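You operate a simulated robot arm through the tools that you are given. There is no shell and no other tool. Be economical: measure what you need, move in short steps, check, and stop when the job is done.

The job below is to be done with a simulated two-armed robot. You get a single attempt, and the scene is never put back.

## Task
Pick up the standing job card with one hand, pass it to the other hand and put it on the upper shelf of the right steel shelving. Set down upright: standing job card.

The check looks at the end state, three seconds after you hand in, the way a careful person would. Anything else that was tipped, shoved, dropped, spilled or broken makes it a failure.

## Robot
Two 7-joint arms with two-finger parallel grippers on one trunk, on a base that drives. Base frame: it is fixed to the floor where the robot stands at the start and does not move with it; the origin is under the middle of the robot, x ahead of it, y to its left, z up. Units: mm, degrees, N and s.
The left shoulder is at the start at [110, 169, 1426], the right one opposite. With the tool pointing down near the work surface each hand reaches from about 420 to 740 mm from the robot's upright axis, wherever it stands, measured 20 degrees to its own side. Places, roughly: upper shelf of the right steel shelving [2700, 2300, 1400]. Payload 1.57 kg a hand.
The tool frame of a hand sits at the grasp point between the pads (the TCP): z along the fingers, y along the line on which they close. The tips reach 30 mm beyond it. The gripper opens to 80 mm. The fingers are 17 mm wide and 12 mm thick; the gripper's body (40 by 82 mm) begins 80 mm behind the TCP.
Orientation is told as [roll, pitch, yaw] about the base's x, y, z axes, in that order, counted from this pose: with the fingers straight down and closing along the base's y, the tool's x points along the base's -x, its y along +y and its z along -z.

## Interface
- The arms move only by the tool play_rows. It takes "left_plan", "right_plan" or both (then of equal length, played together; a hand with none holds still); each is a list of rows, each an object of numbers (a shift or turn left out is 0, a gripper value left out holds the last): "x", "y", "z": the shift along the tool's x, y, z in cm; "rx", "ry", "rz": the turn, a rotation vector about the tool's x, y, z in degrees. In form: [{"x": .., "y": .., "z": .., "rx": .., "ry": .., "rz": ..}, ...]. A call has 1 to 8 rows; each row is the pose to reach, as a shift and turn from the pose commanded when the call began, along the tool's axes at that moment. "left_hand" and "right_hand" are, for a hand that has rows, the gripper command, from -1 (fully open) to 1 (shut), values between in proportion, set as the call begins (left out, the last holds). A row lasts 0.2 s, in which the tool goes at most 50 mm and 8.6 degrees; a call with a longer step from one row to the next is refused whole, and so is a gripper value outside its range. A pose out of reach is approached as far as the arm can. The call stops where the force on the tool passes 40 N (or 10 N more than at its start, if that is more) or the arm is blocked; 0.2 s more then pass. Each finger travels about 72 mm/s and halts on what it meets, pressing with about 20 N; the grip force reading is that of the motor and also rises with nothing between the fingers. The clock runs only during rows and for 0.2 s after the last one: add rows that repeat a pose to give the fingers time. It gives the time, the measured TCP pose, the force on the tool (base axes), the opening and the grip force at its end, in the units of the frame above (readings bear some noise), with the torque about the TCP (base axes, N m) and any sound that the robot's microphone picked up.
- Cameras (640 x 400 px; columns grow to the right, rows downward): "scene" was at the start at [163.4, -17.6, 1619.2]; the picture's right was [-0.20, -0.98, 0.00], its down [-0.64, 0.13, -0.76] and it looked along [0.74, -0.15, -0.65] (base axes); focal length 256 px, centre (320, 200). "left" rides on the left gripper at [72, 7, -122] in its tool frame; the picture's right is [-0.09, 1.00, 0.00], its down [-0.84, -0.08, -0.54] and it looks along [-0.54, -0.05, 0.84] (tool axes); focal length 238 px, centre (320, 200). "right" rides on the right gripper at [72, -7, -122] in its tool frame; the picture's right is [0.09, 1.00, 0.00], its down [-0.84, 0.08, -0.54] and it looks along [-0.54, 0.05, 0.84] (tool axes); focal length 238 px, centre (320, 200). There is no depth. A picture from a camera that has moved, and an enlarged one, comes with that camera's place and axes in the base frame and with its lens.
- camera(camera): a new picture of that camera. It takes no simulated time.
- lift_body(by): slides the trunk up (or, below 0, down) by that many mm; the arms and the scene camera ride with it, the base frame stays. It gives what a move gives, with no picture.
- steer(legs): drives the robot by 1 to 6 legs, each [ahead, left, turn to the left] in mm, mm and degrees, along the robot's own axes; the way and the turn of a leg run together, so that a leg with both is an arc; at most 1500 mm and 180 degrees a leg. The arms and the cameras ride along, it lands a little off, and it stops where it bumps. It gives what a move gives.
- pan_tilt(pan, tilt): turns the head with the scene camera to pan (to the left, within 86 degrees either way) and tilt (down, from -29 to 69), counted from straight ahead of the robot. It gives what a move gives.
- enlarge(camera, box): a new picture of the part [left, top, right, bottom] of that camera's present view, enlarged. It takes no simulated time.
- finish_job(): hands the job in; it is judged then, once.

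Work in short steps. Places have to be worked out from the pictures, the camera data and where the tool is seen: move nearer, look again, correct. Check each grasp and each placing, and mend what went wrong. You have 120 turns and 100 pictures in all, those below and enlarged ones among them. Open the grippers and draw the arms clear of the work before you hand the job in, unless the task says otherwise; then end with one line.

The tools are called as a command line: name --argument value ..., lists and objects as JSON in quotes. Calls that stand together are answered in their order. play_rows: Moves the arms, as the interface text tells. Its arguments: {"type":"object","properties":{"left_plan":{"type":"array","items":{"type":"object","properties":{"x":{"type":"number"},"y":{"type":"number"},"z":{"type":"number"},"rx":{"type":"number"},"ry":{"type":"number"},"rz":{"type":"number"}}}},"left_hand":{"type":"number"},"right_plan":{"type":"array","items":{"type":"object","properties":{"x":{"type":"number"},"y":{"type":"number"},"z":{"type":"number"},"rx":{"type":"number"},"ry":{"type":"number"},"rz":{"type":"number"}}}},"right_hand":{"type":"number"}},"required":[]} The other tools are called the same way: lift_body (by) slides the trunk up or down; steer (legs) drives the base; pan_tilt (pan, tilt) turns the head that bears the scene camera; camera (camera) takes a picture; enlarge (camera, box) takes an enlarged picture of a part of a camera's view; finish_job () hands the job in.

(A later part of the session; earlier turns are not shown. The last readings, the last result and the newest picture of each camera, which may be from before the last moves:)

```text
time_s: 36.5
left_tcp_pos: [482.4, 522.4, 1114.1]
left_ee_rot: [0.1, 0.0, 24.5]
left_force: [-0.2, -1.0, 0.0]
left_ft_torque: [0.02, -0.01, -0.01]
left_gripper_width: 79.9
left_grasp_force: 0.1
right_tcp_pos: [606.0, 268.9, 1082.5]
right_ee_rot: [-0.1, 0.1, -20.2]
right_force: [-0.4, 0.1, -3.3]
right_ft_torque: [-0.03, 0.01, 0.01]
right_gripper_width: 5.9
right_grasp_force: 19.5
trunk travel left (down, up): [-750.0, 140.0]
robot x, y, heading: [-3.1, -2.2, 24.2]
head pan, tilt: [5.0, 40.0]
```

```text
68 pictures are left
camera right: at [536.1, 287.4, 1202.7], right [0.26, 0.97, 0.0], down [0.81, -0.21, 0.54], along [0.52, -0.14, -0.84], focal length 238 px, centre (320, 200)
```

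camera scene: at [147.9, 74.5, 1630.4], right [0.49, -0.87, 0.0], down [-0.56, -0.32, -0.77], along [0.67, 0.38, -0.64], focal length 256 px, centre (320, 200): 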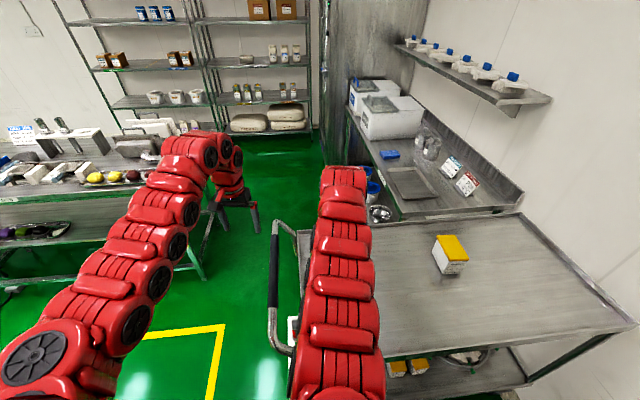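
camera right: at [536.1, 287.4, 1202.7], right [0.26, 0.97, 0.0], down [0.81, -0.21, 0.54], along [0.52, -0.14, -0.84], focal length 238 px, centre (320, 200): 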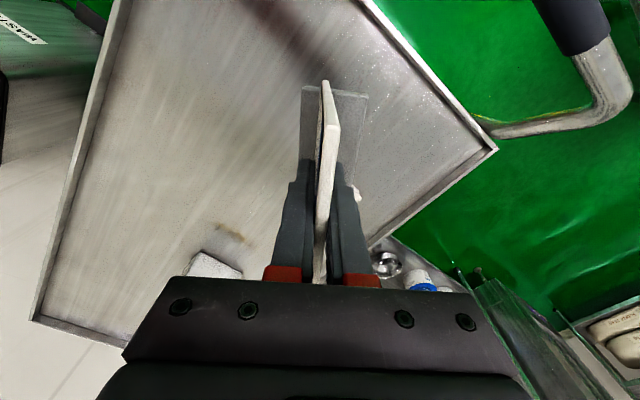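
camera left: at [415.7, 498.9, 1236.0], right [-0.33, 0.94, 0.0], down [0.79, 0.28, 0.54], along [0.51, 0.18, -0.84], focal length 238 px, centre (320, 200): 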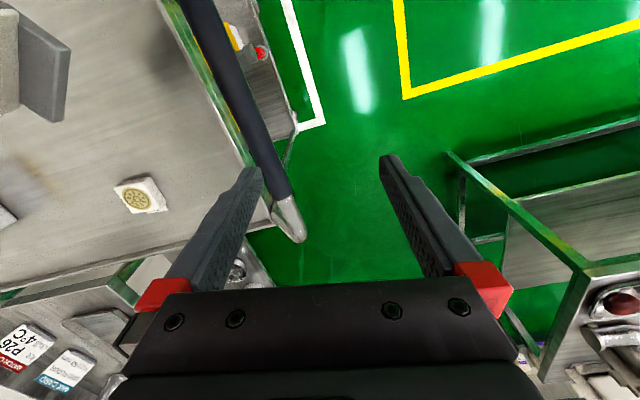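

Card is now vertical with hand yaw −20°. Bring the left hand round: first yaw it to match and move it to the side of the card.

play_rows --left_plan '[{"x": 1.4, "y": -1, "z": -0.6, "rz": 7.4}, {"x": 2.8, "y": -2, "z": -1.2, "rz": 14.9}, {"x": 4.3, "y": -3.1, "z": -1.8, "rz": 22.3}, {"x": 5.7, "y": -4.1, "z": -2.4, "rz": 29.8}, {"x": 7.1, "y": -5.2, "z": -3, "rz": 37.2}, {"x": 8.5, "y": -6.2, "z": -3.6, "rz": 44.7}]' --left_hand -1

play_rows --left_plan '[{"ry": -7.5}, {"ry": -15}, {"ry": -22.5}, {"ry": -30}, {"ry": -37.5}, {"ry": -45}, {"ry": -52.5}, {"ry": -60}]'

camera --camera "left"

camera --camera "scene"

```text
time_s: 37.9
left_tcp_pos: [469.6, 511.2, 1134.7]
left_ee_rot: [2.0, -2.4, -16.4]
left_force: [0.1, 1.1, -0.6]
left_ft_torque: [0.04, 0.04, -0.01]
left_gripper_width: 80.0
left_grasp_force: 0.0
left hand out of reach, approached as far as the arm can: row 3, 4, 5, 6
right_tcp_pos: [608.3, 269.4, 1081.5]
right_ee_rot: [0.1, 0.2, -20.0]
right_force: [1.1, -0.3, -4.6]
right_ft_torque: [-0.03, 0.06, -0.02]
right_gripper_width: 5.9
right_grasp_force: 20.1
trunk travel left (down, up): [-750.0, 140.0]
robot x, y, heading: [1.6, -1.2, 24.7]
head pan, tilt: [5.0, 40.0]
```

```text
time_s: 39.7
left_tcp_pos: [494.0, 512.5, 1118.0]
left_ee_rot: [4.4, -62.7, -20.1]
left_force: [0.0, 0.0, -0.1]
left_ft_torque: [0.0, -0.01, 0.01]
left_gripper_width: 80.3
left_grasp_force: 0.2
left hand out of reach, approached as far as the arm can: row 1, 2, 3, 4, 5, 6, 7, 8
right_tcp_pos: [605.4, 269.3, 1082.2]
right_ee_rot: [0.0, -0.1, -20.1]
right_force: [0.5, -0.5, -3.8]
right_ft_torque: [0.02, -0.01, 0.01]
right_gripper_width: 5.8
right_grasp_force: 20.0
trunk travel left (down, up): [-750.0, 140.0]
robot x, y, heading: [0.7, -2.0, 24.4]
head pan, tilt: [5.0, 40.0]
```

```text
67 pictures are left
camera left: at [361.8, 559.0, 1110.3], right [0.32, 0.94, 0.12], down [-0.13, -0.08, 0.99], along [0.94, -0.33, 0.1], focal length 238 px, centre (320, 200)
```

left: 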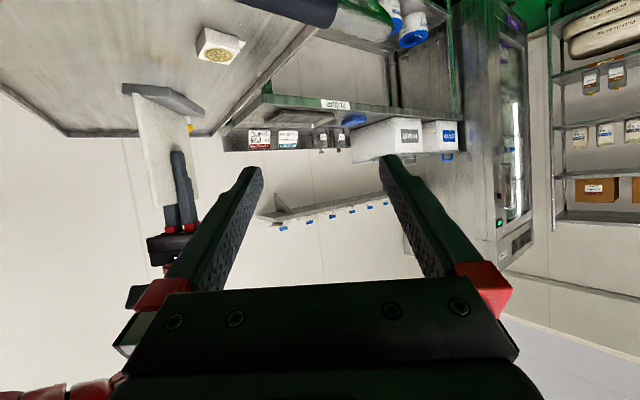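

```text
66 pictures are left
camera scene: at [146.1, 74.7, 1630.6], right [0.49, -0.87, 0.0], down [-0.56, -0.32, -0.77], along [0.67, 0.38, -0.64], focal length 256 px, centre (320, 200)
```

scene: 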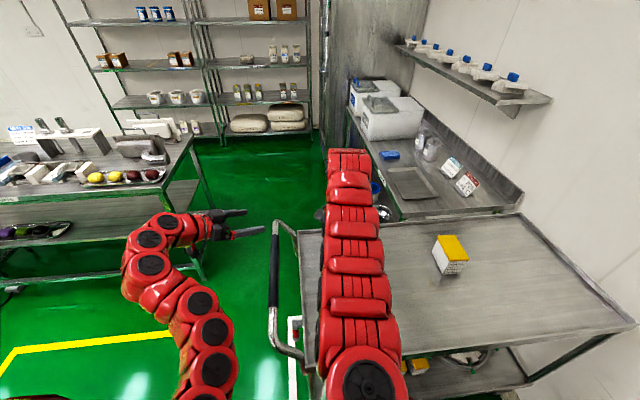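

The left camera clearly shows the card in the right hand. Move the left hand to a standoff 60 mm short of the card's near edge, correcting its orientation.

play_rows --left_plan '[{"x": -0.1, "y": -2.8, "z": 1.2, "rx": 0.7, "ry": 0.4}, {"x": -0.3, "y": -5.6, "z": 2.4, "rx": 1.4, "ry": 0.8}, {"x": -0.5, "y": -8.4, "z": 3.6, "rx": 2.1, "ry": 1.2}, {"x": -0.6, "y": -11.2, "z": 4.8, "rx": 2.8, "ry": 1.6}, {"x": -0.8, "y": -14, "z": 6, "rx": 3.4, "ry": 2}, {"x": -0.9, "y": -16.8, "z": 7.2, "rx": 4, "ry": 2.4}, {"x": -1.06, "y": -19.7, "z": 8.4, "rx": 4.5, "ry": 2.7}]'

camera --camera "left"

```text
time_s: 41.3
left_tcp_pos: [517.8, 302.8, 1079.0]
left_ee_rot: [-0.5, -59.9, -19.8]
left_force: [-0.4, 0.2, -0.2]
left_ft_torque: [-0.02, -0.01, 0.03]
left_gripper_width: 80.0
left_grasp_force: 0.0
left hand out of reach, approached as far as the arm can: row 1, 2
right_tcp_pos: [606.0, 268.9, 1083.0]
right_ee_rot: [0.0, 0.1, -20.1]
right_force: [-0.1, -0.4, -3.4]
right_ft_torque: [0.02, 0.03, 0.0]
right_gripper_width: 5.7
right_grasp_force: 19.7
trunk travel left (down, up): [-750.0, 140.0]
robot x, y, heading: [-0.3, -0.7, 24.6]
head pan, tilt: [5.0, 40.0]
```

```text
65 pictures are left
camera left: at [388.7, 358.0, 1078.5], right [0.39, 0.92, 0.08], down [-0.07, -0.05, 1.0], along [0.92, -0.39, 0.04], focal length 238 px, centre (320, 200)
```

left: 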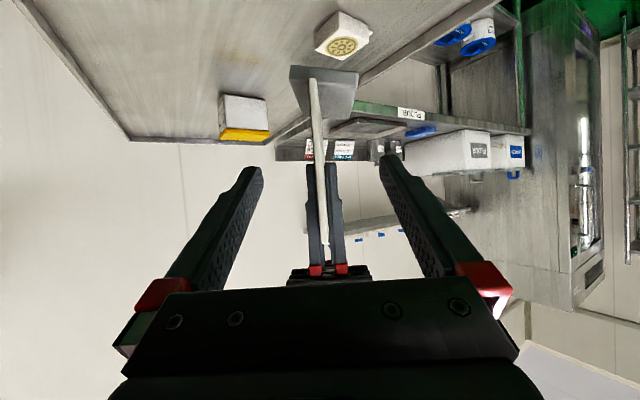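

Card is centred between the left fingers. Advance 58 mm along the fingers.

play_rows --left_plan '[{"z": 1.4}, {"z": 2.9}, {"z": 4.4}, {"z": 5.8}, {"z": 5.8}]'

camera --camera "left"

camera --camera "right"

```text
time_s: 42.5
left_tcp_pos: [564.9, 284.9, 1051.7]
left_ee_rot: [-0.4, -60.1, -19.9]
left_force: [0.4, 0.0, 0.2]
left_ft_torque: [0.01, -0.04, 0.0]
left_gripper_width: 80.1
left_grasp_force: 0.0
right_tcp_pos: [607.5, 269.9, 1081.9]
right_ee_rot: [0.0, 0.1, -20.1]
right_force: [-0.2, -0.2, -3.2]
right_ft_torque: [-0.05, -0.02, -0.04]
right_gripper_width: 5.7
right_grasp_force: 19.8
trunk travel left (down, up): [-750.0, 140.0]
robot x, y, heading: [2.3, 3.8, 24.5]
head pan, tilt: [5.0, 40.0]
```

```text
64 pictures are left
camera left: at [435.0, 339.5, 1050.9], right [0.39, 0.92, 0.08], down [-0.07, -0.05, 1.0], along [0.92, -0.39, 0.05], focal length 238 px, centre (320, 200)
```

left: 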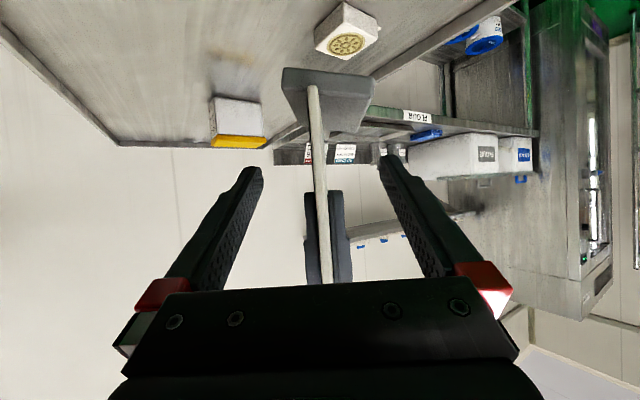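

```text
63 pictures are left
camera right: at [536.1, 287.5, 1203.0], right [0.26, 0.97, 0.0], down [0.81, -0.21, 0.54], along [0.52, -0.14, -0.84], focal length 238 px, centre (320, 200)
```

right: 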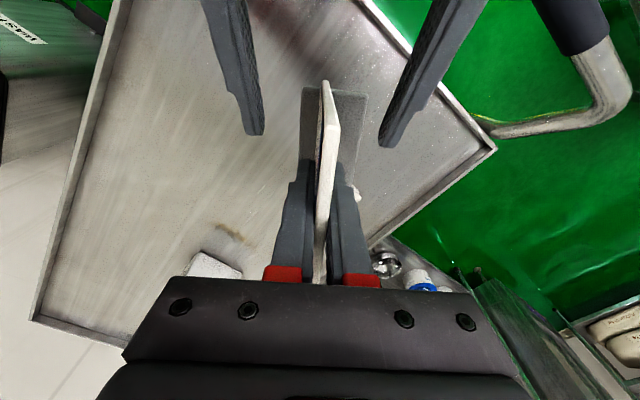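

Both views show the left fingers straddling the card and clear of the right fingers. Close the left hand.

play_rows --left_plan '[{}, {}, {}, {}, {}, {}, {}]' --left_hand 1

camera --camera "left"

camera --camera "right"

```text
time_s: 44.1
left_tcp_pos: [565.8, 284.8, 1051.8]
left_ee_rot: [-0.4, -60.0, -19.9]
left_force: [3.4, 1.7, 0.3]
left_ft_torque: [0.17, -0.04, 0.25]
left_gripper_width: 6.0
left_grasp_force: 19.9
right_tcp_pos: [606.4, 269.9, 1082.2]
right_ee_rot: [0.1, 0.1, -20.1]
right_force: [-4.1, -2.1, -2.8]
right_ft_torque: [-0.28, 0.26, -0.08]
right_gripper_width: 5.7
right_grasp_force: 20.3
trunk travel left (down, up): [-750.0, 140.0]
robot x, y, heading: [1.7, 2.0, 24.6]
head pan, tilt: [5.0, 40.0]
```

```text
62 pictures are left
camera left: at [434.9, 339.6, 1050.8], right [0.39, 0.92, 0.08], down [-0.07, -0.05, 1.0], along [0.92, -0.39, 0.05], focal length 238 px, centre (320, 200)
```

left: 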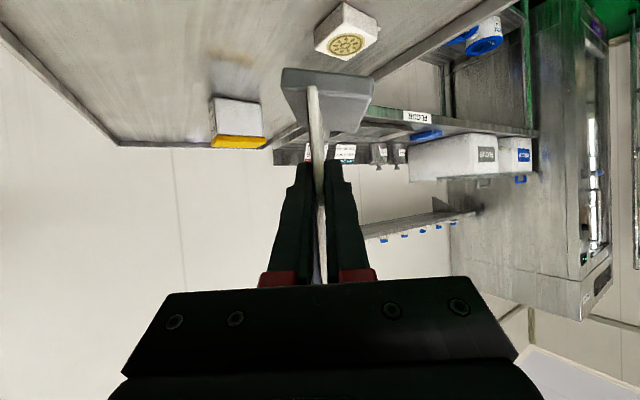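

```text
61 pictures are left
camera right: at [536.2, 287.3, 1202.9], right [0.26, 0.97, 0.0], down [0.81, -0.21, 0.54], along [0.52, -0.14, -0.84], focal length 238 px, centre (320, 200)
```

right: 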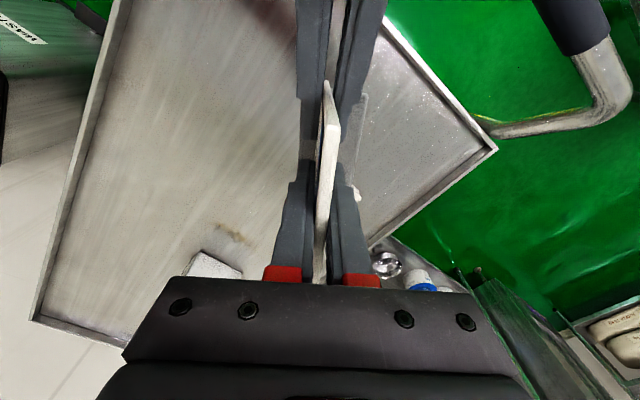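

Both hands hold it, but the left grip is off-centre for the heavy foot. While the right still holds, I reopen the left and go ~28 mm deeper and lower to reduce the pivot moment.

play_rows --left_plan '[{}, {}, {}, {}, {}]' --left_hand -1

play_rows --left_plan '[{"x": 0.15, "z": 0.9}, {"x": 0.3, "z": 1.8}, {"x": 0.4, "z": 2.7}, {"x": 0.4, "z": 2.7}]'

camera --camera "left"

camera --camera "right"

```text
time_s: 45.3
left_tcp_pos: [566.2, 284.1, 1050.9]
left_ee_rot: [-0.4, -60.0, -19.9]
left_force: [0.4, 0.3, -0.4]
left_ft_torque: [-0.04, -0.01, -0.01]
left_gripper_width: 80.1
left_grasp_force: 0.1
right_tcp_pos: [605.5, 269.3, 1081.8]
right_ee_rot: [-0.1, 0.0, -20.1]
right_force: [0.5, -0.7, -4.7]
right_ft_torque: [0.01, -0.01, -0.01]
right_gripper_width: 6.0
right_grasp_force: 20.2
trunk travel left (down, up): [-750.0, 140.0]
robot x, y, heading: [0.8, -0.8, 24.7]
head pan, tilt: [5.0, 40.0]
```

```text
time_s: 46.3
left_tcp_pos: [584.7, 278.4, 1032.6]
left_ee_rot: [-0.4, -60.0, -19.9]
left_force: [-0.5, 0.5, -0.3]
left_ft_torque: [-0.06, 0.01, 0.0]
left_gripper_width: 79.8
left_grasp_force: 0.1
right_tcp_pos: [606.4, 269.0, 1082.4]
right_ee_rot: [0.1, 0.0, -20.2]
right_force: [0.0, -0.9, -3.0]
right_ft_torque: [-0.03, 0.06, -0.02]
right_gripper_width: 6.2
right_grasp_force: 20.7
trunk travel left (down, up): [-750.0, 140.0]
robot x, y, heading: [0.0, -0.2, 24.3]
head pan, tilt: [5.0, 40.0]
```

```text
60 pictures are left
camera left: at [455.3, 333.7, 1033.0], right [0.39, 0.92, 0.08], down [-0.07, -0.05, 1.0], along [0.92, -0.39, 0.05], focal length 238 px, centre (320, 200)
```

left: 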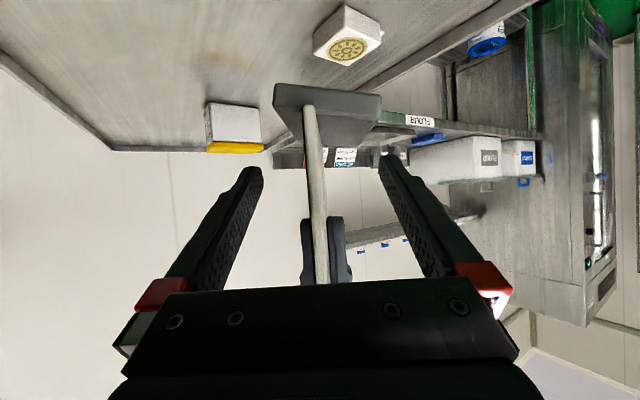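

```text
59 pictures are left
camera right: at [536.1, 287.4, 1203.0], right [0.26, 0.97, 0.0], down [0.81, -0.21, 0.54], along [0.52, -0.14, -0.84], focal length 238 px, centre (320, 200)
```

right: 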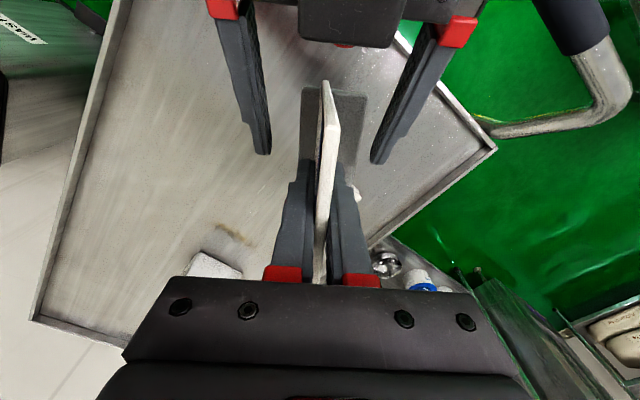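

play_rows --left_plan '[{}, {}, {}, {}, {}, {}, {}]' --left_hand 1

camera --camera "left"

```text
time_s: 47.9
left_tcp_pos: [585.2, 278.4, 1034.5]
left_ee_rot: [-0.5, -60.0, -20.0]
left_force: [-10.7, -10.2, 2.9]
left_ft_torque: [0.25, -0.32, -0.01]
left_gripper_width: 5.9
left_grasp_force: 19.9
right_tcp_pos: [606.9, 268.7, 1083.2]
right_ee_rot: [0.1, -0.1, -20.2]
right_force: [10.6, 10.2, -7.5]
right_ft_torque: [0.21, -0.24, -0.33]
right_gripper_width: 6.0
right_grasp_force: 19.8
trunk travel left (down, up): [-750.0, 140.0]
robot x, y, heading: [0.3, -2.1, 24.5]
head pan, tilt: [5.0, 40.0]
```

```text
58 pictures are left
camera left: at [455.5, 333.3, 1033.1], right [0.39, 0.92, 0.08], down [-0.07, -0.05, 1.0], along [0.92, -0.39, 0.05], focal length 238 px, centre (320, 200)
```

left: 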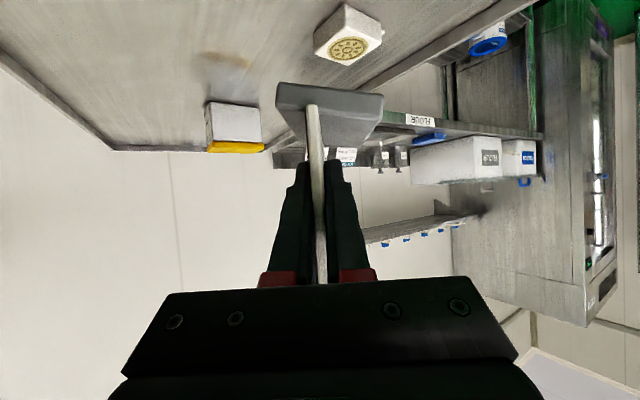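

There is ~14 N strain between the hands; relieve it by shifting the left hand 2 mm along −y.

play_rows --left_plan '[{"y": -0.1}, {"y": -0.2}, {"y": -0.2}]'

```text
time_s: 48.7
left_tcp_pos: [583.9, 277.7, 1034.3]
left_ee_rot: [-0.3, -59.9, -19.9]
left_force: [-7.9, 1.2, 1.7]
left_ft_torque: [-0.19, -0.58, -0.06]
left_gripper_width: 5.8
left_grasp_force: 19.7
right_tcp_pos: [607.0, 268.3, 1081.5]
right_ee_rot: [-0.1, 0.1, -20.2]
right_force: [7.3, -0.5, -5.6]
right_ft_torque: [0.13, 0.2, 0.03]
right_gripper_width: 6.1
right_grasp_force: 19.9
trunk travel left (down, up): [-750.0, 140.0]
robot x, y, heading: [1.7, -0.0, 24.7]
head pan, tilt: [5.0, 40.0]
```

Better. Release the right hand and check the card holds.

play_rows --right_plan '[{}, {}, {}, {}, {}]' --right_hand -1

camera --camera "left"

camera --camera "right"

```text
time_s: 49.9
left_tcp_pos: [585.1, 275.5, 1034.0]
left_ee_rot: [-0.5, -60.0, -19.9]
left_force: [-0.1, -0.3, 0.0]
left_ft_torque: [0.02, 0.09, 0.0]
left_gripper_width: 5.8
left_grasp_force: 19.8
right_tcp_pos: [606.9, 269.3, 1082.1]
right_ee_rot: [0.0, 0.0, -20.0]
right_force: [-0.3, -0.3, -0.1]
right_ft_torque: [0.03, 0.0, -0.01]
right_gripper_width: 80.1
right_grasp_force: 0.1
trunk travel left (down, up): [-750.0, 140.0]
robot x, y, heading: [-0.9, -2.7, 24.3]
head pan, tilt: [5.0, 40.0]
```

```text
57 pictures are left
camera left: at [455.3, 330.8, 1032.8], right [0.39, 0.92, 0.08], down [-0.07, -0.05, 1.0], along [0.92, -0.39, 0.05], focal length 238 px, centre (320, 200)
```

left: 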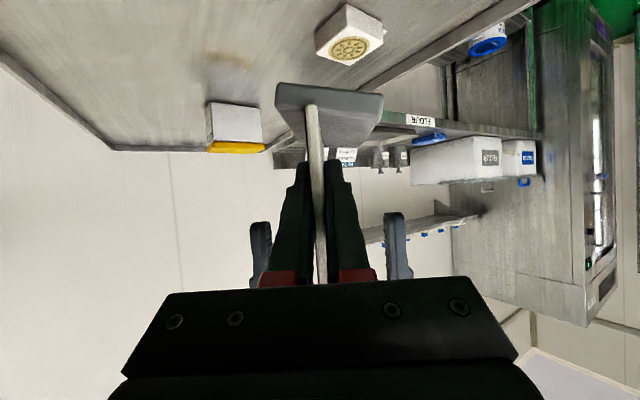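

```text
56 pictures are left
camera right: at [536.2, 287.4, 1203.0], right [0.26, 0.97, 0.0], down [0.81, -0.21, 0.54], along [0.52, -0.14, -0.84], focal length 238 px, centre (320, 200)
```

right: 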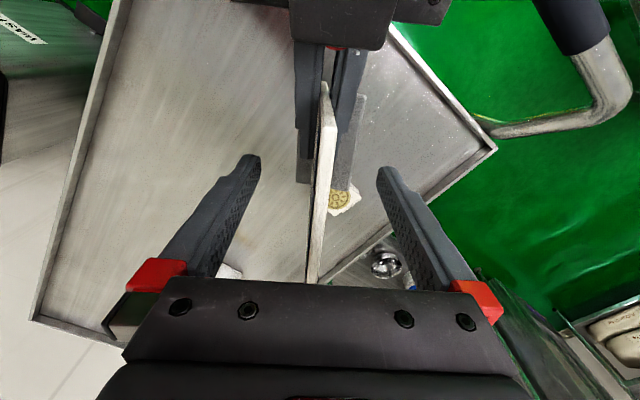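

The left hand holds the card; retract the right hand straight up, then aside.

play_rows --right_plan '[{"z": -1.5}, {"z": -3.5}, {"z": -6}, {"z": -9}, {"z": -12}, {"z": -14}]'

camera --camera "right"

```text
time_s: 51.3
left_tcp_pos: [587.1, 276.2, 1032.6]
left_ee_rot: [-0.5, -60.0, -19.7]
left_force: [-0.1, 0.6, -0.4]
left_ft_torque: [0.0, 0.1, -0.01]
left_gripper_width: 5.9
left_grasp_force: 20.0
right_tcp_pos: [616.4, 276.9, 1204.5]
right_ee_rot: [0.1, -0.1, -20.1]
right_force: [0.5, 0.3, -0.7]
right_ft_torque: [-0.02, 0.03, -0.01]
right_gripper_width: 80.1
right_grasp_force: 0.0
right hand out of reach, approached as far as the arm can: row 6
trunk travel left (down, up): [-750.0, 140.0]
robot x, y, heading: [2.3, 1.0, 24.5]
head pan, tilt: [5.0, 40.0]
```

```text
55 pictures are left
camera right: at [545.5, 294.9, 1325.5], right [0.26, 0.97, 0.0], down [0.81, -0.21, 0.54], along [0.52, -0.14, -0.84], focal length 238 px, centre (320, 200)
```

right: 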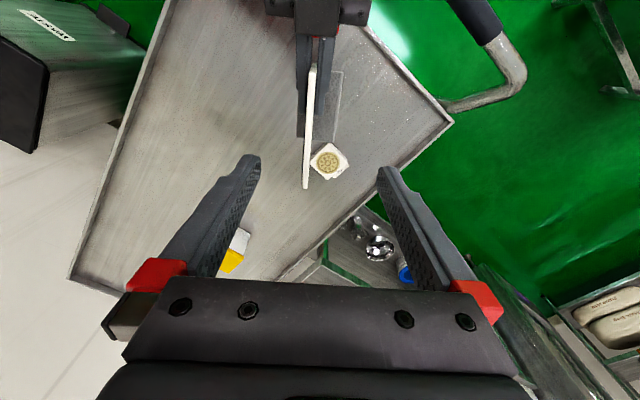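

Clear. Swing the right hand away to the right.

play_rows --right_plan '[{"x": -1, "y": -4}, {"x": -2, "y": -8}, {"x": -3, "y": -12}, {"x": -4, "y": -16}, {"x": -5, "y": -20}, {"x": -6, "y": -24}, {"x": -7, "y": -28}]'

camera --camera "scene"

```text
time_s: 52.9
left_tcp_pos: [585.7, 274.2, 1034.1]
left_ee_rot: [-0.3, -59.9, -20.0]
left_force: [0.1, -1.2, 0.8]
left_ft_torque: [0.03, 0.11, 0.03]
left_gripper_width: 5.9
left_grasp_force: 19.5
right_tcp_pos: [664.7, 31.5, 1170.2]
right_ee_rot: [0.0, 0.0, -20.1]
right_force: [0.1, 0.8, 0.5]
right_ft_torque: [0.0, -0.01, 0.0]
right_gripper_width: 80.1
right_grasp_force: 0.0
right hand out of reach, approached as far as the arm can: row 1, 2, 3, 4, 5, 6, 7
trunk travel left (down, up): [-750.0, 140.0]
robot x, y, heading: [3.1, -0.4, 24.3]
head pan, tilt: [5.0, 40.0]
```

```text
54 pictures are left
camera scene: at [149.0, 73.1, 1630.4], right [0.49, -0.87, 0.0], down [-0.56, -0.32, -0.77], along [0.67, 0.38, -0.64], focal length 256 px, centre (320, 200)
```

scene: 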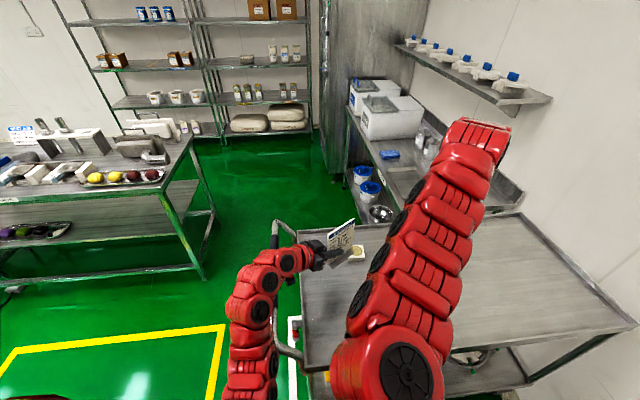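

Right arm is clear; card held steady. Now survey the way to the shelving: aisle between cart handle and bench.

pan_tilt --pan 40 --tilt 35

camera --camera "scene"

```text
time_s: 53.9
left_tcp_pos: [586.4, 275.2, 1034.7]
left_ee_rot: [-0.4, -60.0, -19.8]
left_force: [-0.1, 0.3, 0.2]
left_ft_torque: [0.03, 0.1, -0.01]
left_gripper_width: 5.9
left_grasp_force: 20.0
right_tcp_pos: [664.1, 32.9, 1168.4]
right_ee_rot: [0.0, -0.1, -20.0]
right_force: [0.1, 0.2, 0.6]
right_ft_torque: [-0.05, -0.03, 0.0]
right_gripper_width: 80.1
right_grasp_force: 0.2
trunk travel left (down, up): [-750.0, 140.0]
robot x, y, heading: [-0.3, 0.2, 24.5]
head pan, tilt: [40.0, 35.0]
```

```text
53 pictures are left
camera scene: at [112.1, 111.8, 1638.0], right [0.9, -0.43, 0.0], down [-0.25, -0.52, -0.82], along [0.35, 0.74, -0.57], focal length 256 px, centre (320, 200)
```

scene: 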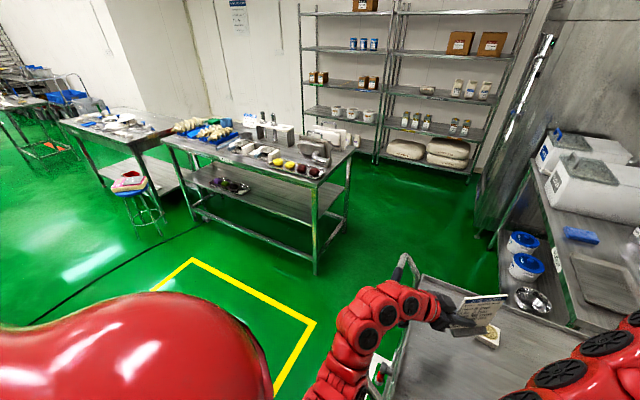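

There's ~840 mm between the cart's far handle end and the bench corner, so a route exists. First raise the card 18 cm gently with the left arm.

play_rows --left_plan '[{"x": -0.69, "z": -0.4}, {"x": -2.08, "z": -1.2}, {"x": -4.16, "z": -2.4}, {"x": -6.6, "z": -3.8}, {"x": -9.1, "z": -5.25}, {"x": -11.7, "z": -6.75}, {"x": -14.0, "z": -8.1}, {"x": -15.6, "z": -9}]'

camera --camera "left"

```text
time_s: 55.7
left_tcp_pos: [584.6, 276.6, 1213.7]
left_ee_rot: [-0.4, -60.1, -19.9]
left_force: [-0.2, 0.1, -3.9]
left_ft_torque: [0.02, 0.09, 0.0]
left_gripper_width: 6.0
left_grasp_force: 20.7
right_tcp_pos: [661.6, 34.0, 1169.8]
right_ee_rot: [-0.1, -0.1, -20.1]
right_force: [0.5, 0.0, -0.4]
right_ft_torque: [-0.02, -0.05, 0.0]
right_gripper_width: 79.9
right_grasp_force: 0.0
trunk travel left (down, up): [-750.0, 140.0]
robot x, y, heading: [-0.3, -3.3, 24.3]
head pan, tilt: [40.0, 35.0]
```

```text
52 pictures are left
camera left: at [454.3, 331.6, 1213.0], right [0.39, 0.92, 0.08], down [-0.07, -0.05, 1.0], along [0.92, -0.39, 0.05], focal length 238 px, centre (320, 200)
```

left: 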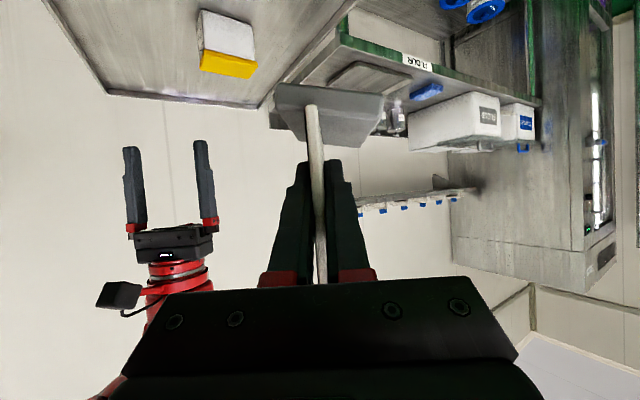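

Card stable. Test drive a short leg sideways-left, checking the grip.

steer --legs '[[20, 110, 0]]'

camera --camera "left"

```text
time_s: 56.9
left_tcp_pos: [559.1, 380.4, 1213.0]
left_ee_rot: [-0.3, -60.0, -20.0]
left_force: [1.1, 0.1, -3.5]
left_ft_torque: [0.04, 0.1, -0.02]
left_gripper_width: 5.9
left_grasp_force: 20.4
right_tcp_pos: [638.0, 138.2, 1168.9]
right_ee_rot: [0.0, 0.0, -20.3]
right_force: [0.2, -0.5, -0.4]
right_ft_torque: [0.02, 0.0, 0.02]
right_gripper_width: 80.2
right_grasp_force: 0.1
trunk travel left (down, up): [-750.0, 140.0]
robot x, y, heading: [-24.4, 107.2, 24.7]
head pan, tilt: [40.0, 35.0]
```

```text
51 pictures are left
camera left: at [429.2, 437.0, 1212.8], right [0.39, 0.92, 0.08], down [-0.07, -0.05, 1.0], along [0.92, -0.39, 0.05], focal length 238 px, centre (320, 200)
```

left: 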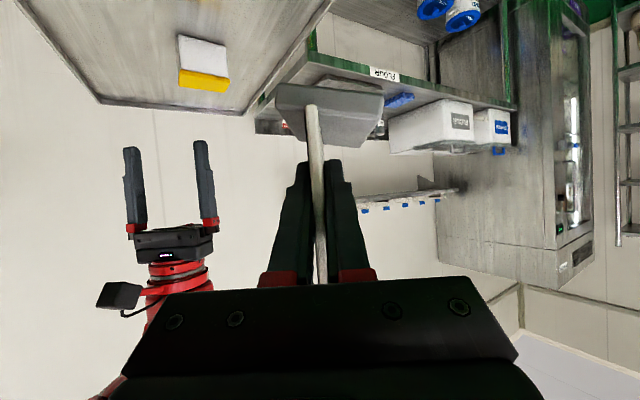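

Grip unaffected. Drive around the cart's handle.

steer --legs '[[86, 371, 0], [335, 254, 0]]'

pan_tilt --pan 0 --tilt 35

camera --camera "scene"

```text
time_s: 61.5
left_tcp_pos: [677.5, 1116.9, 1214.9]
left_ee_rot: [-0.4, -60.0, -20.2]
left_force: [-0.4, 0.0, -3.3]
left_ft_torque: [-0.01, 0.08, 0.01]
left_gripper_width: 5.6
left_grasp_force: 19.9
right_tcp_pos: [755.2, 875.5, 1170.6]
right_ee_rot: [0.0, 0.0, -20.3]
right_force: [0.0, -0.3, 0.0]
right_ft_torque: [-0.01, -0.03, 0.02]
right_gripper_width: 80.2
right_grasp_force: 0.2
trunk travel left (down, up): [-750.0, 140.0]
robot x, y, heading: [89.6, 844.4, 24.3]
head pan, tilt: [40.0, 35.0]
```

```text
time_s: 62.6
left_tcp_pos: [678.9, 1118.3, 1213.5]
left_ee_rot: [-0.4, -60.0, -20.1]
left_force: [-0.3, 0.0, -3.6]
left_ft_torque: [0.02, 0.08, -0.02]
left_gripper_width: 6.0
left_grasp_force: 20.0
right_tcp_pos: [756.4, 873.9, 1169.6]
right_ee_rot: [-0.1, 0.0, -20.3]
right_force: [-0.7, 0.1, -0.6]
right_ft_torque: [0.0, -0.03, 0.02]
right_gripper_width: 79.7
right_grasp_force: 0.1
trunk travel left (down, up): [-750.0, 140.0]
robot x, y, heading: [92.3, 845.8, 24.2]
head pan, tilt: [0.0, 35.0]
```

```text
50 pictures are left
camera scene: at [246.4, 912.9, 1638.0], right [0.41, -0.91, 0.0], down [-0.52, -0.24, -0.82], along [0.75, 0.34, -0.57], focal length 256 px, centre (320, 200)
```

scene: 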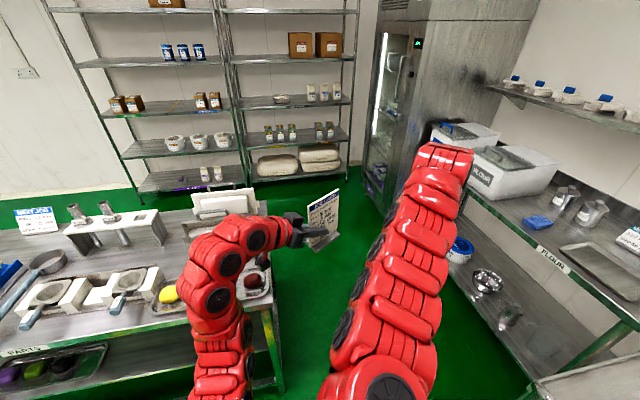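

Bench corner at (665,1330) confirmed. Pass between bench and cart, then turn to face the shelving.

steer --legs '[[549, -121, 0], [400, 60, 0]]'

pan_tilt --pan 15 --tilt 15

camera --camera "scene"

```text
time_s: 67.8
left_tcp_pos: [1554.4, 1445.0, 1213.1]
left_ee_rot: [-0.4, -60.0, -19.9]
left_force: [1.1, 0.1, -3.0]
left_ft_torque: [-0.01, 0.12, 0.02]
left_gripper_width: 5.7
left_grasp_force: 20.4
right_tcp_pos: [1632.4, 1200.8, 1168.1]
right_ee_rot: [0.0, 0.0, -20.1]
right_force: [-0.7, 0.2, 0.2]
right_ft_torque: [0.02, 0.01, 0.01]
right_gripper_width: 79.8
right_grasp_force: 0.0
trunk travel left (down, up): [-750.0, 140.0]
robot x, y, heading: [969.5, 1165.9, 24.5]
head pan, tilt: [0.0, 35.0]
```

```text
time_s: 68.7
left_tcp_pos: [1553.9, 1444.3, 1213.1]
left_ee_rot: [-0.4, -60.0, -19.9]
left_force: [0.4, -0.3, -4.0]
left_ft_torque: [0.0, 0.11, 0.03]
left_gripper_width: 5.9
left_grasp_force: 20.4
right_tcp_pos: [1633.2, 1203.2, 1170.6]
right_ee_rot: [-0.1, -0.1, -20.2]
right_force: [0.5, 0.9, -0.7]
right_ft_torque: [0.01, 0.02, 0.03]
right_gripper_width: 79.8
right_grasp_force: 0.1
trunk travel left (down, up): [-750.0, 140.0]
robot x, y, heading: [971.7, 1165.5, 24.6]
head pan, tilt: [15.0, 15.0]
```

```text
49 pictures are left
camera scene: at [1116.1, 1260.2, 1669.9], right [0.64, -0.77, 0.0], down [-0.2, -0.17, -0.97], along [0.74, 0.61, -0.26], focal length 256 px, centre (320, 200)
```

scene: 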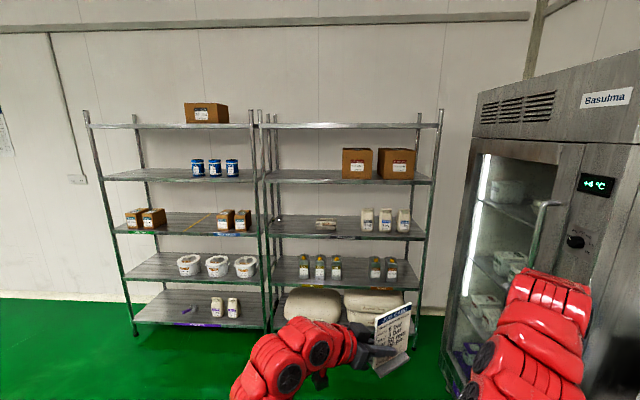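

Shelving levels come out at about z 1700, 1305, 890…; the boxes' level (~1305) is the upper shelf, facing yaw ≈36°. In this free spot I swing the left hand to point forward (yaw +44°) and shift it 15 cm left.

play_rows --left_plan '[{"x": 0.4, "y": 0.9, "z": -0.8, "rx": -3.0, "rz": -1.7}, {"x": 1.1, "y": 2.2, "z": -1.9, "rx": -7.6, "rz": -4.4}, {"x": 2, "y": 4, "z": -3.4, "rx": -13.5, "rz": -7.8}, {"x": 2.8, "y": 5.7, "z": -4.9, "rx": -20, "rz": -11.5}, {"x": 3.7, "y": 7.4, "z": -6.4, "rx": -26.5, "rz": -15.3}, {"x": 4.5, "y": 9.1, "z": -7.8, "rx": -32.5, "rz": -18.7}, {"x": 5, "y": 10.1, "z": -8.7, "rx": -36.5, "rz": -21.1}, {"x": 5.3, "y": 10.6, "z": -9.15, "rx": -38.1, "rz": -22}]'

camera --camera "scene"

camera --camera "left"

```text
time_s: 70.5
left_tcp_pos: [1496.2, 1567.2, 1212.7]
left_ee_rot: [-0.3, -59.7, 19.9]
left_force: [0.1, -0.3, -3.5]
left_ft_torque: [-0.04, 0.09, -0.01]
left_gripper_width: 6.0
left_grasp_force: 20.1
left hand out of reach, approached as far as the arm can: row 7, 8
right_tcp_pos: [1632.8, 1202.5, 1169.1]
right_ee_rot: [-0.2, 0.1, -20.1]
right_force: [1.8, -1.2, -0.6]
right_ft_torque: [0.0, 0.01, -0.03]
right_gripper_width: 79.8
right_grasp_force: 0.0
trunk travel left (down, up): [-750.0, 140.0]
robot x, y, heading: [971.9, 1168.7, 24.3]
head pan, tilt: [15.0, 15.0]
```

```text
48 pictures are left
camera scene: at [1116.4, 1260.2, 1669.9], right [0.64, -0.77, 0.0], down [-0.2, -0.17, -0.97], along [0.74, 0.62, -0.26], focal length 256 px, centre (320, 200)
```

scene: 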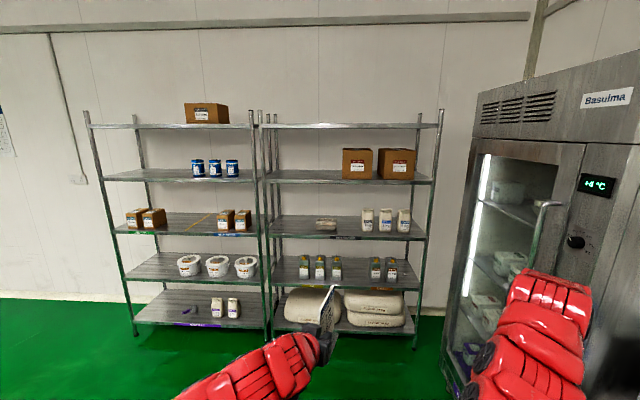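

```text
47 pictures are left
camera left: at [1361.5, 1525.7, 1212.9], right [-0.29, 0.95, 0.08], down [-0.02, -0.09, 1.0], along [0.96, 0.29, 0.04], focal length 238 px, centre (320, 200)
```

left: 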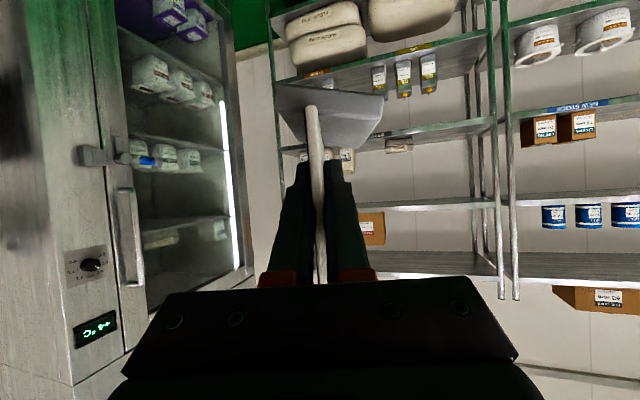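

Hand points forward nicely. Raise the card 19 cm with the arm and turn the robot toward the shelf normal.

play_rows --left_plan '[{"x": -0.69, "z": -0.4}, {"x": -2.08, "z": -1.2}, {"x": -4.16, "z": -2.4}, {"x": -6.6, "z": -3.8}, {"x": -9.4, "z": -5.4}, {"x": -12.2, "z": -7.05}, {"x": -14.9, "z": -8.6}, {"x": -16.5, "z": -9.5}]'

steer --legs '[[0, 0, 12]]'

pan_tilt --pan 5 --tilt 10

camera --camera "scene"

camera --camera "left"

```text
time_s: 72.3
left_tcp_pos: [1497.1, 1569.3, 1398.7]
left_ee_rot: [-0.6, -60.1, 19.8]
left_force: [-0.8, -0.1, -4.3]
left_ft_torque: [-0.04, 0.11, 0.0]
left_gripper_width: 6.0
left_grasp_force: 20.4
left hand out of reach, approached as far as the arm can: row 8
right_tcp_pos: [1633.2, 1202.8, 1169.9]
right_ee_rot: [-0.1, 0.0, -20.1]
right_force: [0.0, 0.0, -0.8]
right_ft_torque: [0.01, 0.0, -0.01]
right_gripper_width: 80.0
right_grasp_force: 0.0
trunk travel left (down, up): [-750.0, 140.0]
robot x, y, heading: [968.1, 1168.4, 24.6]
head pan, tilt: [15.0, 15.0]
```

```text
time_s: 73.4
left_tcp_pos: [1403.0, 1669.6, 1399.4]
left_ee_rot: [-0.4, -60.1, 31.7]
left_force: [0.5, 0.6, -4.2]
left_ft_torque: [-0.09, 0.05, 0.01]
left_gripper_width: 6.2
left_grasp_force: 20.1
right_tcp_pos: [1612.0, 1337.9, 1169.4]
right_ee_rot: [-0.2, 0.0, -8.2]
right_force: [0.3, 0.4, -0.6]
right_ft_torque: [0.02, 0.01, 0.0]
right_gripper_width: 80.1
right_grasp_force: 0.0
trunk travel left (down, up): [-750.0, 140.0]
robot x, y, heading: [967.5, 1168.6, 36.8]
head pan, tilt: [15.0, 15.0]
```

```text
time_s: 74.1
left_tcp_pos: [1403.0, 1668.7, 1399.3]
left_ee_rot: [-0.6, -60.1, 31.6]
left_force: [-0.5, 0.4, -3.7]
left_ft_torque: [-0.06, 0.05, 0.0]
left_gripper_width: 5.8
left_grasp_force: 19.8
right_tcp_pos: [1612.7, 1336.9, 1169.8]
right_ee_rot: [0.0, 0.0, -8.0]
right_force: [0.9, 0.2, 0.4]
right_ft_torque: [-0.03, -0.02, 0.0]
right_gripper_width: 80.0
right_grasp_force: 0.1
trunk travel left (down, up): [-750.0, 140.0]
robot x, y, heading: [971.1, 1167.7, 36.5]
head pan, tilt: [5.0, 10.0]
```

```text
46 pictures are left
camera scene: at [1105.0, 1277.2, 1678.1], right [0.66, -0.75, 0.0], down [-0.13, -0.12, -0.98], along [0.74, 0.65, -0.17], focal length 256 px, centre (320, 200)
```

scene: 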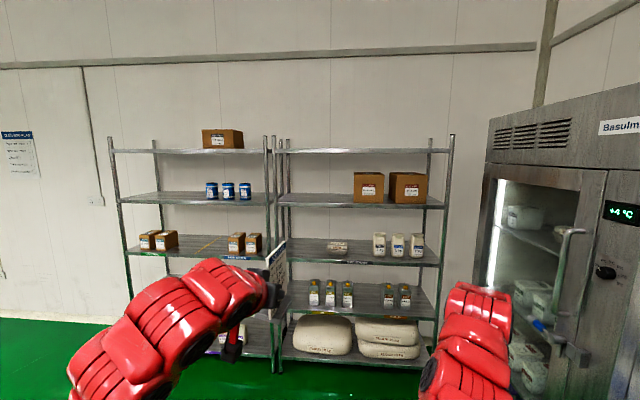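

```text
45 pictures are left
camera left: at [1279.1, 1600.8, 1397.5], right [-0.48, 0.88, 0.07], down [-0.01, -0.09, 1.0], along [0.88, 0.47, 0.05], focal length 238 px, centre (320, 200)
```

left: 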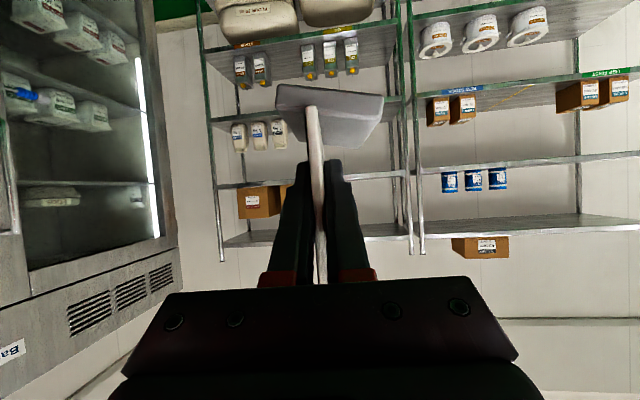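

Triangulating both cameras: left front post of right shelving at ≈(2190,2670), upper shelf at z≈1345. Zoom to refine.

enlarge --camera "left" --box '[200, 120, 440, 270]'

enlarge --camera "scene" --box '[250, 120, 470, 270]'

```text
2.67 times, centred on (320, 195) of left
camera zoom: at [1279.1, 1600.8, 1397.5], right [-0.48, 0.88, 0.07], down [-0.01, -0.09, 1.0], along [0.88, 0.47, 0.05], focal length 636 px, centre (320, 213)
```

zoom: 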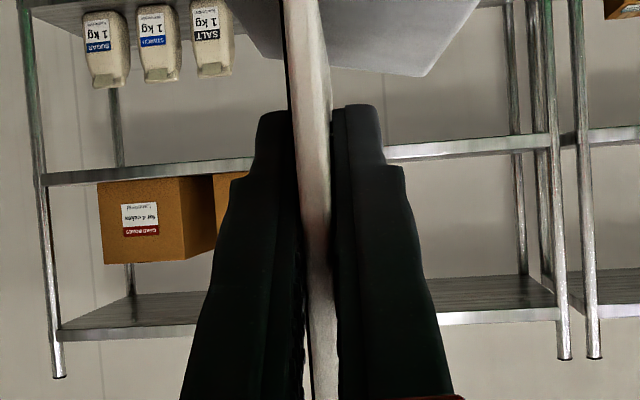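

```text
2.67 times, centred on (360, 195) of scene
camera zoom: at [1105.0, 1277.2, 1678.1], right [0.66, -0.75, 0.0], down [-0.13, -0.12, -0.98], along [0.74, 0.65, -0.17], focal length 681 px, centre (213, 213)
```

zoom: 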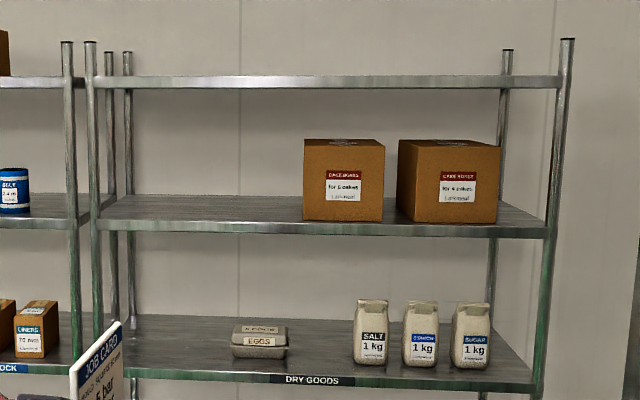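

Refined: upper shelf surface z≈1365, left front post (2167,2639), shelf normal ≈35°, free stretch ~20–540 mm right of that post. First I retract the right hand so it won't meet the shelving.

play_rows --right_plan '[{"x": 1.5, "y": -2.9}, {"x": 3.1, "y": -5.9}, {"x": 4.6, "y": -8.8}, {"x": 6.2, "y": -11.7}, {"x": 7.7, "y": -14.7}, {"x": 9.3, "y": -17.6}]'

steer --legs '[[500, 35, 0]]'

camera --camera "scene"

camera --camera "left"

```text
time_s: 75.5
left_tcp_pos: [1403.2, 1667.8, 1398.2]
left_ee_rot: [-0.5, -60.1, 31.6]
left_force: [0.7, 0.0, -3.1]
left_ft_torque: [-0.08, 0.07, -0.02]
left_gripper_width: 5.7
left_grasp_force: 19.5
right_tcp_pos: [1626.7, 1304.7, 1170.8]
right_ee_rot: [-0.1, -0.1, -8.2]
right_force: [1.2, -0.3, 0.4]
right_ft_torque: [0.02, -0.01, 0.01]
right_gripper_width: 80.3
right_grasp_force: 0.1
right hand out of reach, approached as far as the arm can: row 1, 2, 3, 4, 5, 6
trunk travel left (down, up): [-750.0, 140.0]
robot x, y, heading: [972.0, 1165.9, 36.6]
head pan, tilt: [5.0, 10.0]
```

```text
time_s: 78.5
left_tcp_pos: [1780.4, 1990.2, 1397.8]
left_ee_rot: [-0.5, -60.1, 31.7]
left_force: [0.3, 0.1, -2.7]
left_ft_torque: [-0.06, 0.04, 0.02]
left_gripper_width: 6.1
left_grasp_force: 19.6
right_tcp_pos: [2005.2, 1628.0, 1169.6]
right_ee_rot: [-0.1, 0.0, -8.2]
right_force: [0.4, 1.0, -0.4]
right_ft_torque: [-0.01, 0.02, -0.01]
right_gripper_width: 80.1
right_grasp_force: 0.0
trunk travel left (down, up): [-750.0, 140.0]
robot x, y, heading: [1349.8, 1489.1, 36.6]
head pan, tilt: [5.0, 10.0]
```

```text
42 pictures are left
camera scene: at [1482.8, 1599.1, 1678.2], right [0.66, -0.75, 0.0], down [-0.13, -0.12, -0.98], along [0.74, 0.65, -0.17], focal length 256 px, centre (320, 200)
```

scene: 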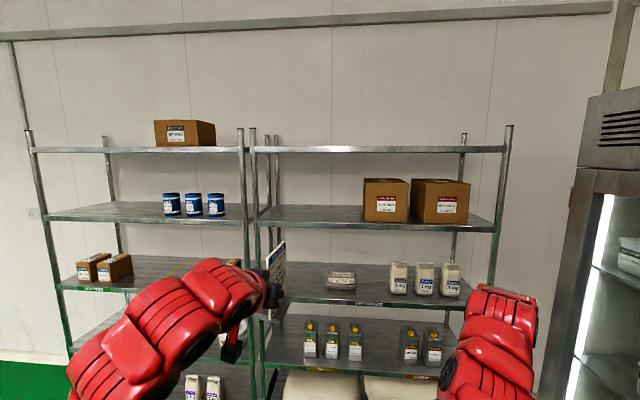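

```text
41 pictures are left
camera left: at [1657.1, 1922.9, 1397.8], right [-0.48, 0.88, 0.08], down [-0.01, -0.09, 1.0], along [0.88, 0.47, 0.05], focal length 238 px, centre (320, 200)
```

left: 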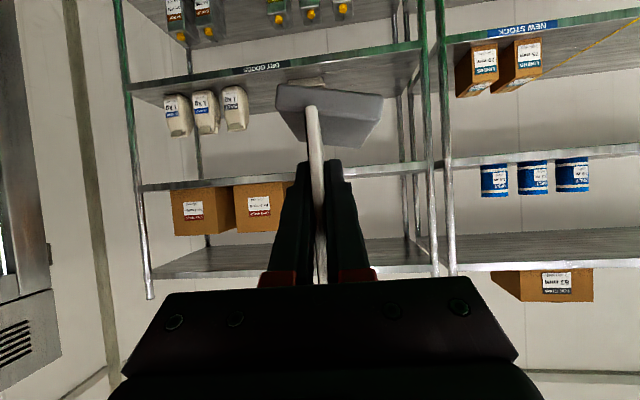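

Right hand didn't retract (joint limit at that yaw). Turn its yaw back to neutral first, then retract.

play_rows --right_plan '[{"rz": -7.5}, {"rz": -15}, {"rz": -22.5}, {"rz": -30}, {"rz": -37.5}, {"rz": -45}]'

play_rows --right_plan '[{"x": 3, "y": -1}, {"x": 6, "y": -2}, {"x": 9, "y": -3}, {"x": 12, "y": -4}, {"x": 15, "y": -5}, {"x": 18, "y": -6}]'

```text
time_s: 79.9
left_tcp_pos: [1781.3, 1991.6, 1398.7]
left_ee_rot: [-0.5, -60.1, 31.7]
left_force: [-0.7, 0.6, -4.1]
left_ft_torque: [-0.06, 0.13, -0.02]
left_gripper_width: 5.7
left_grasp_force: 20.5
right_tcp_pos: [2006.6, 1627.9, 1170.5]
right_ee_rot: [-0.2, 0.0, 36.9]
right_force: [-0.1, -0.5, 0.7]
right_ft_torque: [-0.04, 0.03, 0.01]
right_gripper_width: 80.0
right_grasp_force: 0.0
trunk travel left (down, up): [-750.0, 140.0]
robot x, y, heading: [1350.8, 1489.4, 36.4]
head pan, tilt: [5.0, 10.0]
```

```text
time_s: 81.3
left_tcp_pos: [1781.6, 1990.6, 1398.0]
left_ee_rot: [-0.5, -60.1, 31.7]
left_force: [-0.5, 0.1, -3.5]
left_ft_torque: [-0.07, 0.06, 0.0]
left_gripper_width: 6.0
left_grasp_force: 19.6
right_tcp_pos: [2027.7, 1568.8, 1168.9]
right_ee_rot: [-0.1, 0.0, 36.8]
right_force: [-0.4, -0.1, -0.7]
right_ft_torque: [0.02, -0.01, -0.01]
right_gripper_width: 80.0
right_grasp_force: 0.0
right hand out of reach, approached as far as the arm can: row 1, 2, 3, 4, 5, 6
trunk travel left (down, up): [-750.0, 140.0]
robot x, y, heading: [1347.6, 1490.6, 36.1]
head pan, tilt: [5.0, 10.0]
```

The limit is the hand's height; lower the right hand 20 cm then retract.

play_rows --right_plan '[{"z": 4}, {"z": 8}, {"z": 12}, {"z": 16}, {"z": 20}, {"x": 4, "z": 22}, {"x": 8, "z": 24}, {"x": 12, "z": 26}]'

play_rows --right_plan '[{"x": 3}, {"x": 6}]'

```text
time_s: 83.1
left_tcp_pos: [1781.6, 1990.7, 1399.4]
left_ee_rot: [-0.6, -60.0, 31.7]
left_force: [0.7, 0.5, -3.1]
left_ft_torque: [-0.1, 0.08, 0.0]
left_gripper_width: 5.9
left_grasp_force: 20.2
right_tcp_pos: [1927.8, 1499.6, 905.0]
right_ee_rot: [0.1, 0.0, 36.7]
right_force: [-0.1, 0.1, -0.3]
right_ft_torque: [-0.03, 0.0, -0.01]
right_gripper_width: 80.0
right_grasp_force: 0.1
right hand out of reach, approached as far as the arm can: row 1, 2, 3, 4, 6
trunk travel left (down, up): [-750.0, 140.0]
robot x, y, heading: [1344.9, 1490.2, 36.5]
head pan, tilt: [5.0, 10.0]
```

```text
time_s: 83.7
left_tcp_pos: [1780.0, 1989.5, 1398.3]
left_ee_rot: [-0.5, -60.1, 31.7]
left_force: [-0.3, -0.9, -3.7]
left_ft_torque: [-0.05, 0.09, -0.02]
left_gripper_width: 5.8
left_grasp_force: 20.0
right_tcp_pos: [1880.5, 1465.3, 905.3]
right_ee_rot: [-0.2, -0.1, 36.9]
right_force: [-0.8, 0.3, 0.7]
right_ft_torque: [-0.01, -0.02, 0.0]
right_gripper_width: 80.1
right_grasp_force: 0.1
trunk travel left (down, up): [-750.0, 140.0]
robot x, y, heading: [1345.4, 1492.3, 36.5]
head pan, tilt: [5.0, 10.0]
```

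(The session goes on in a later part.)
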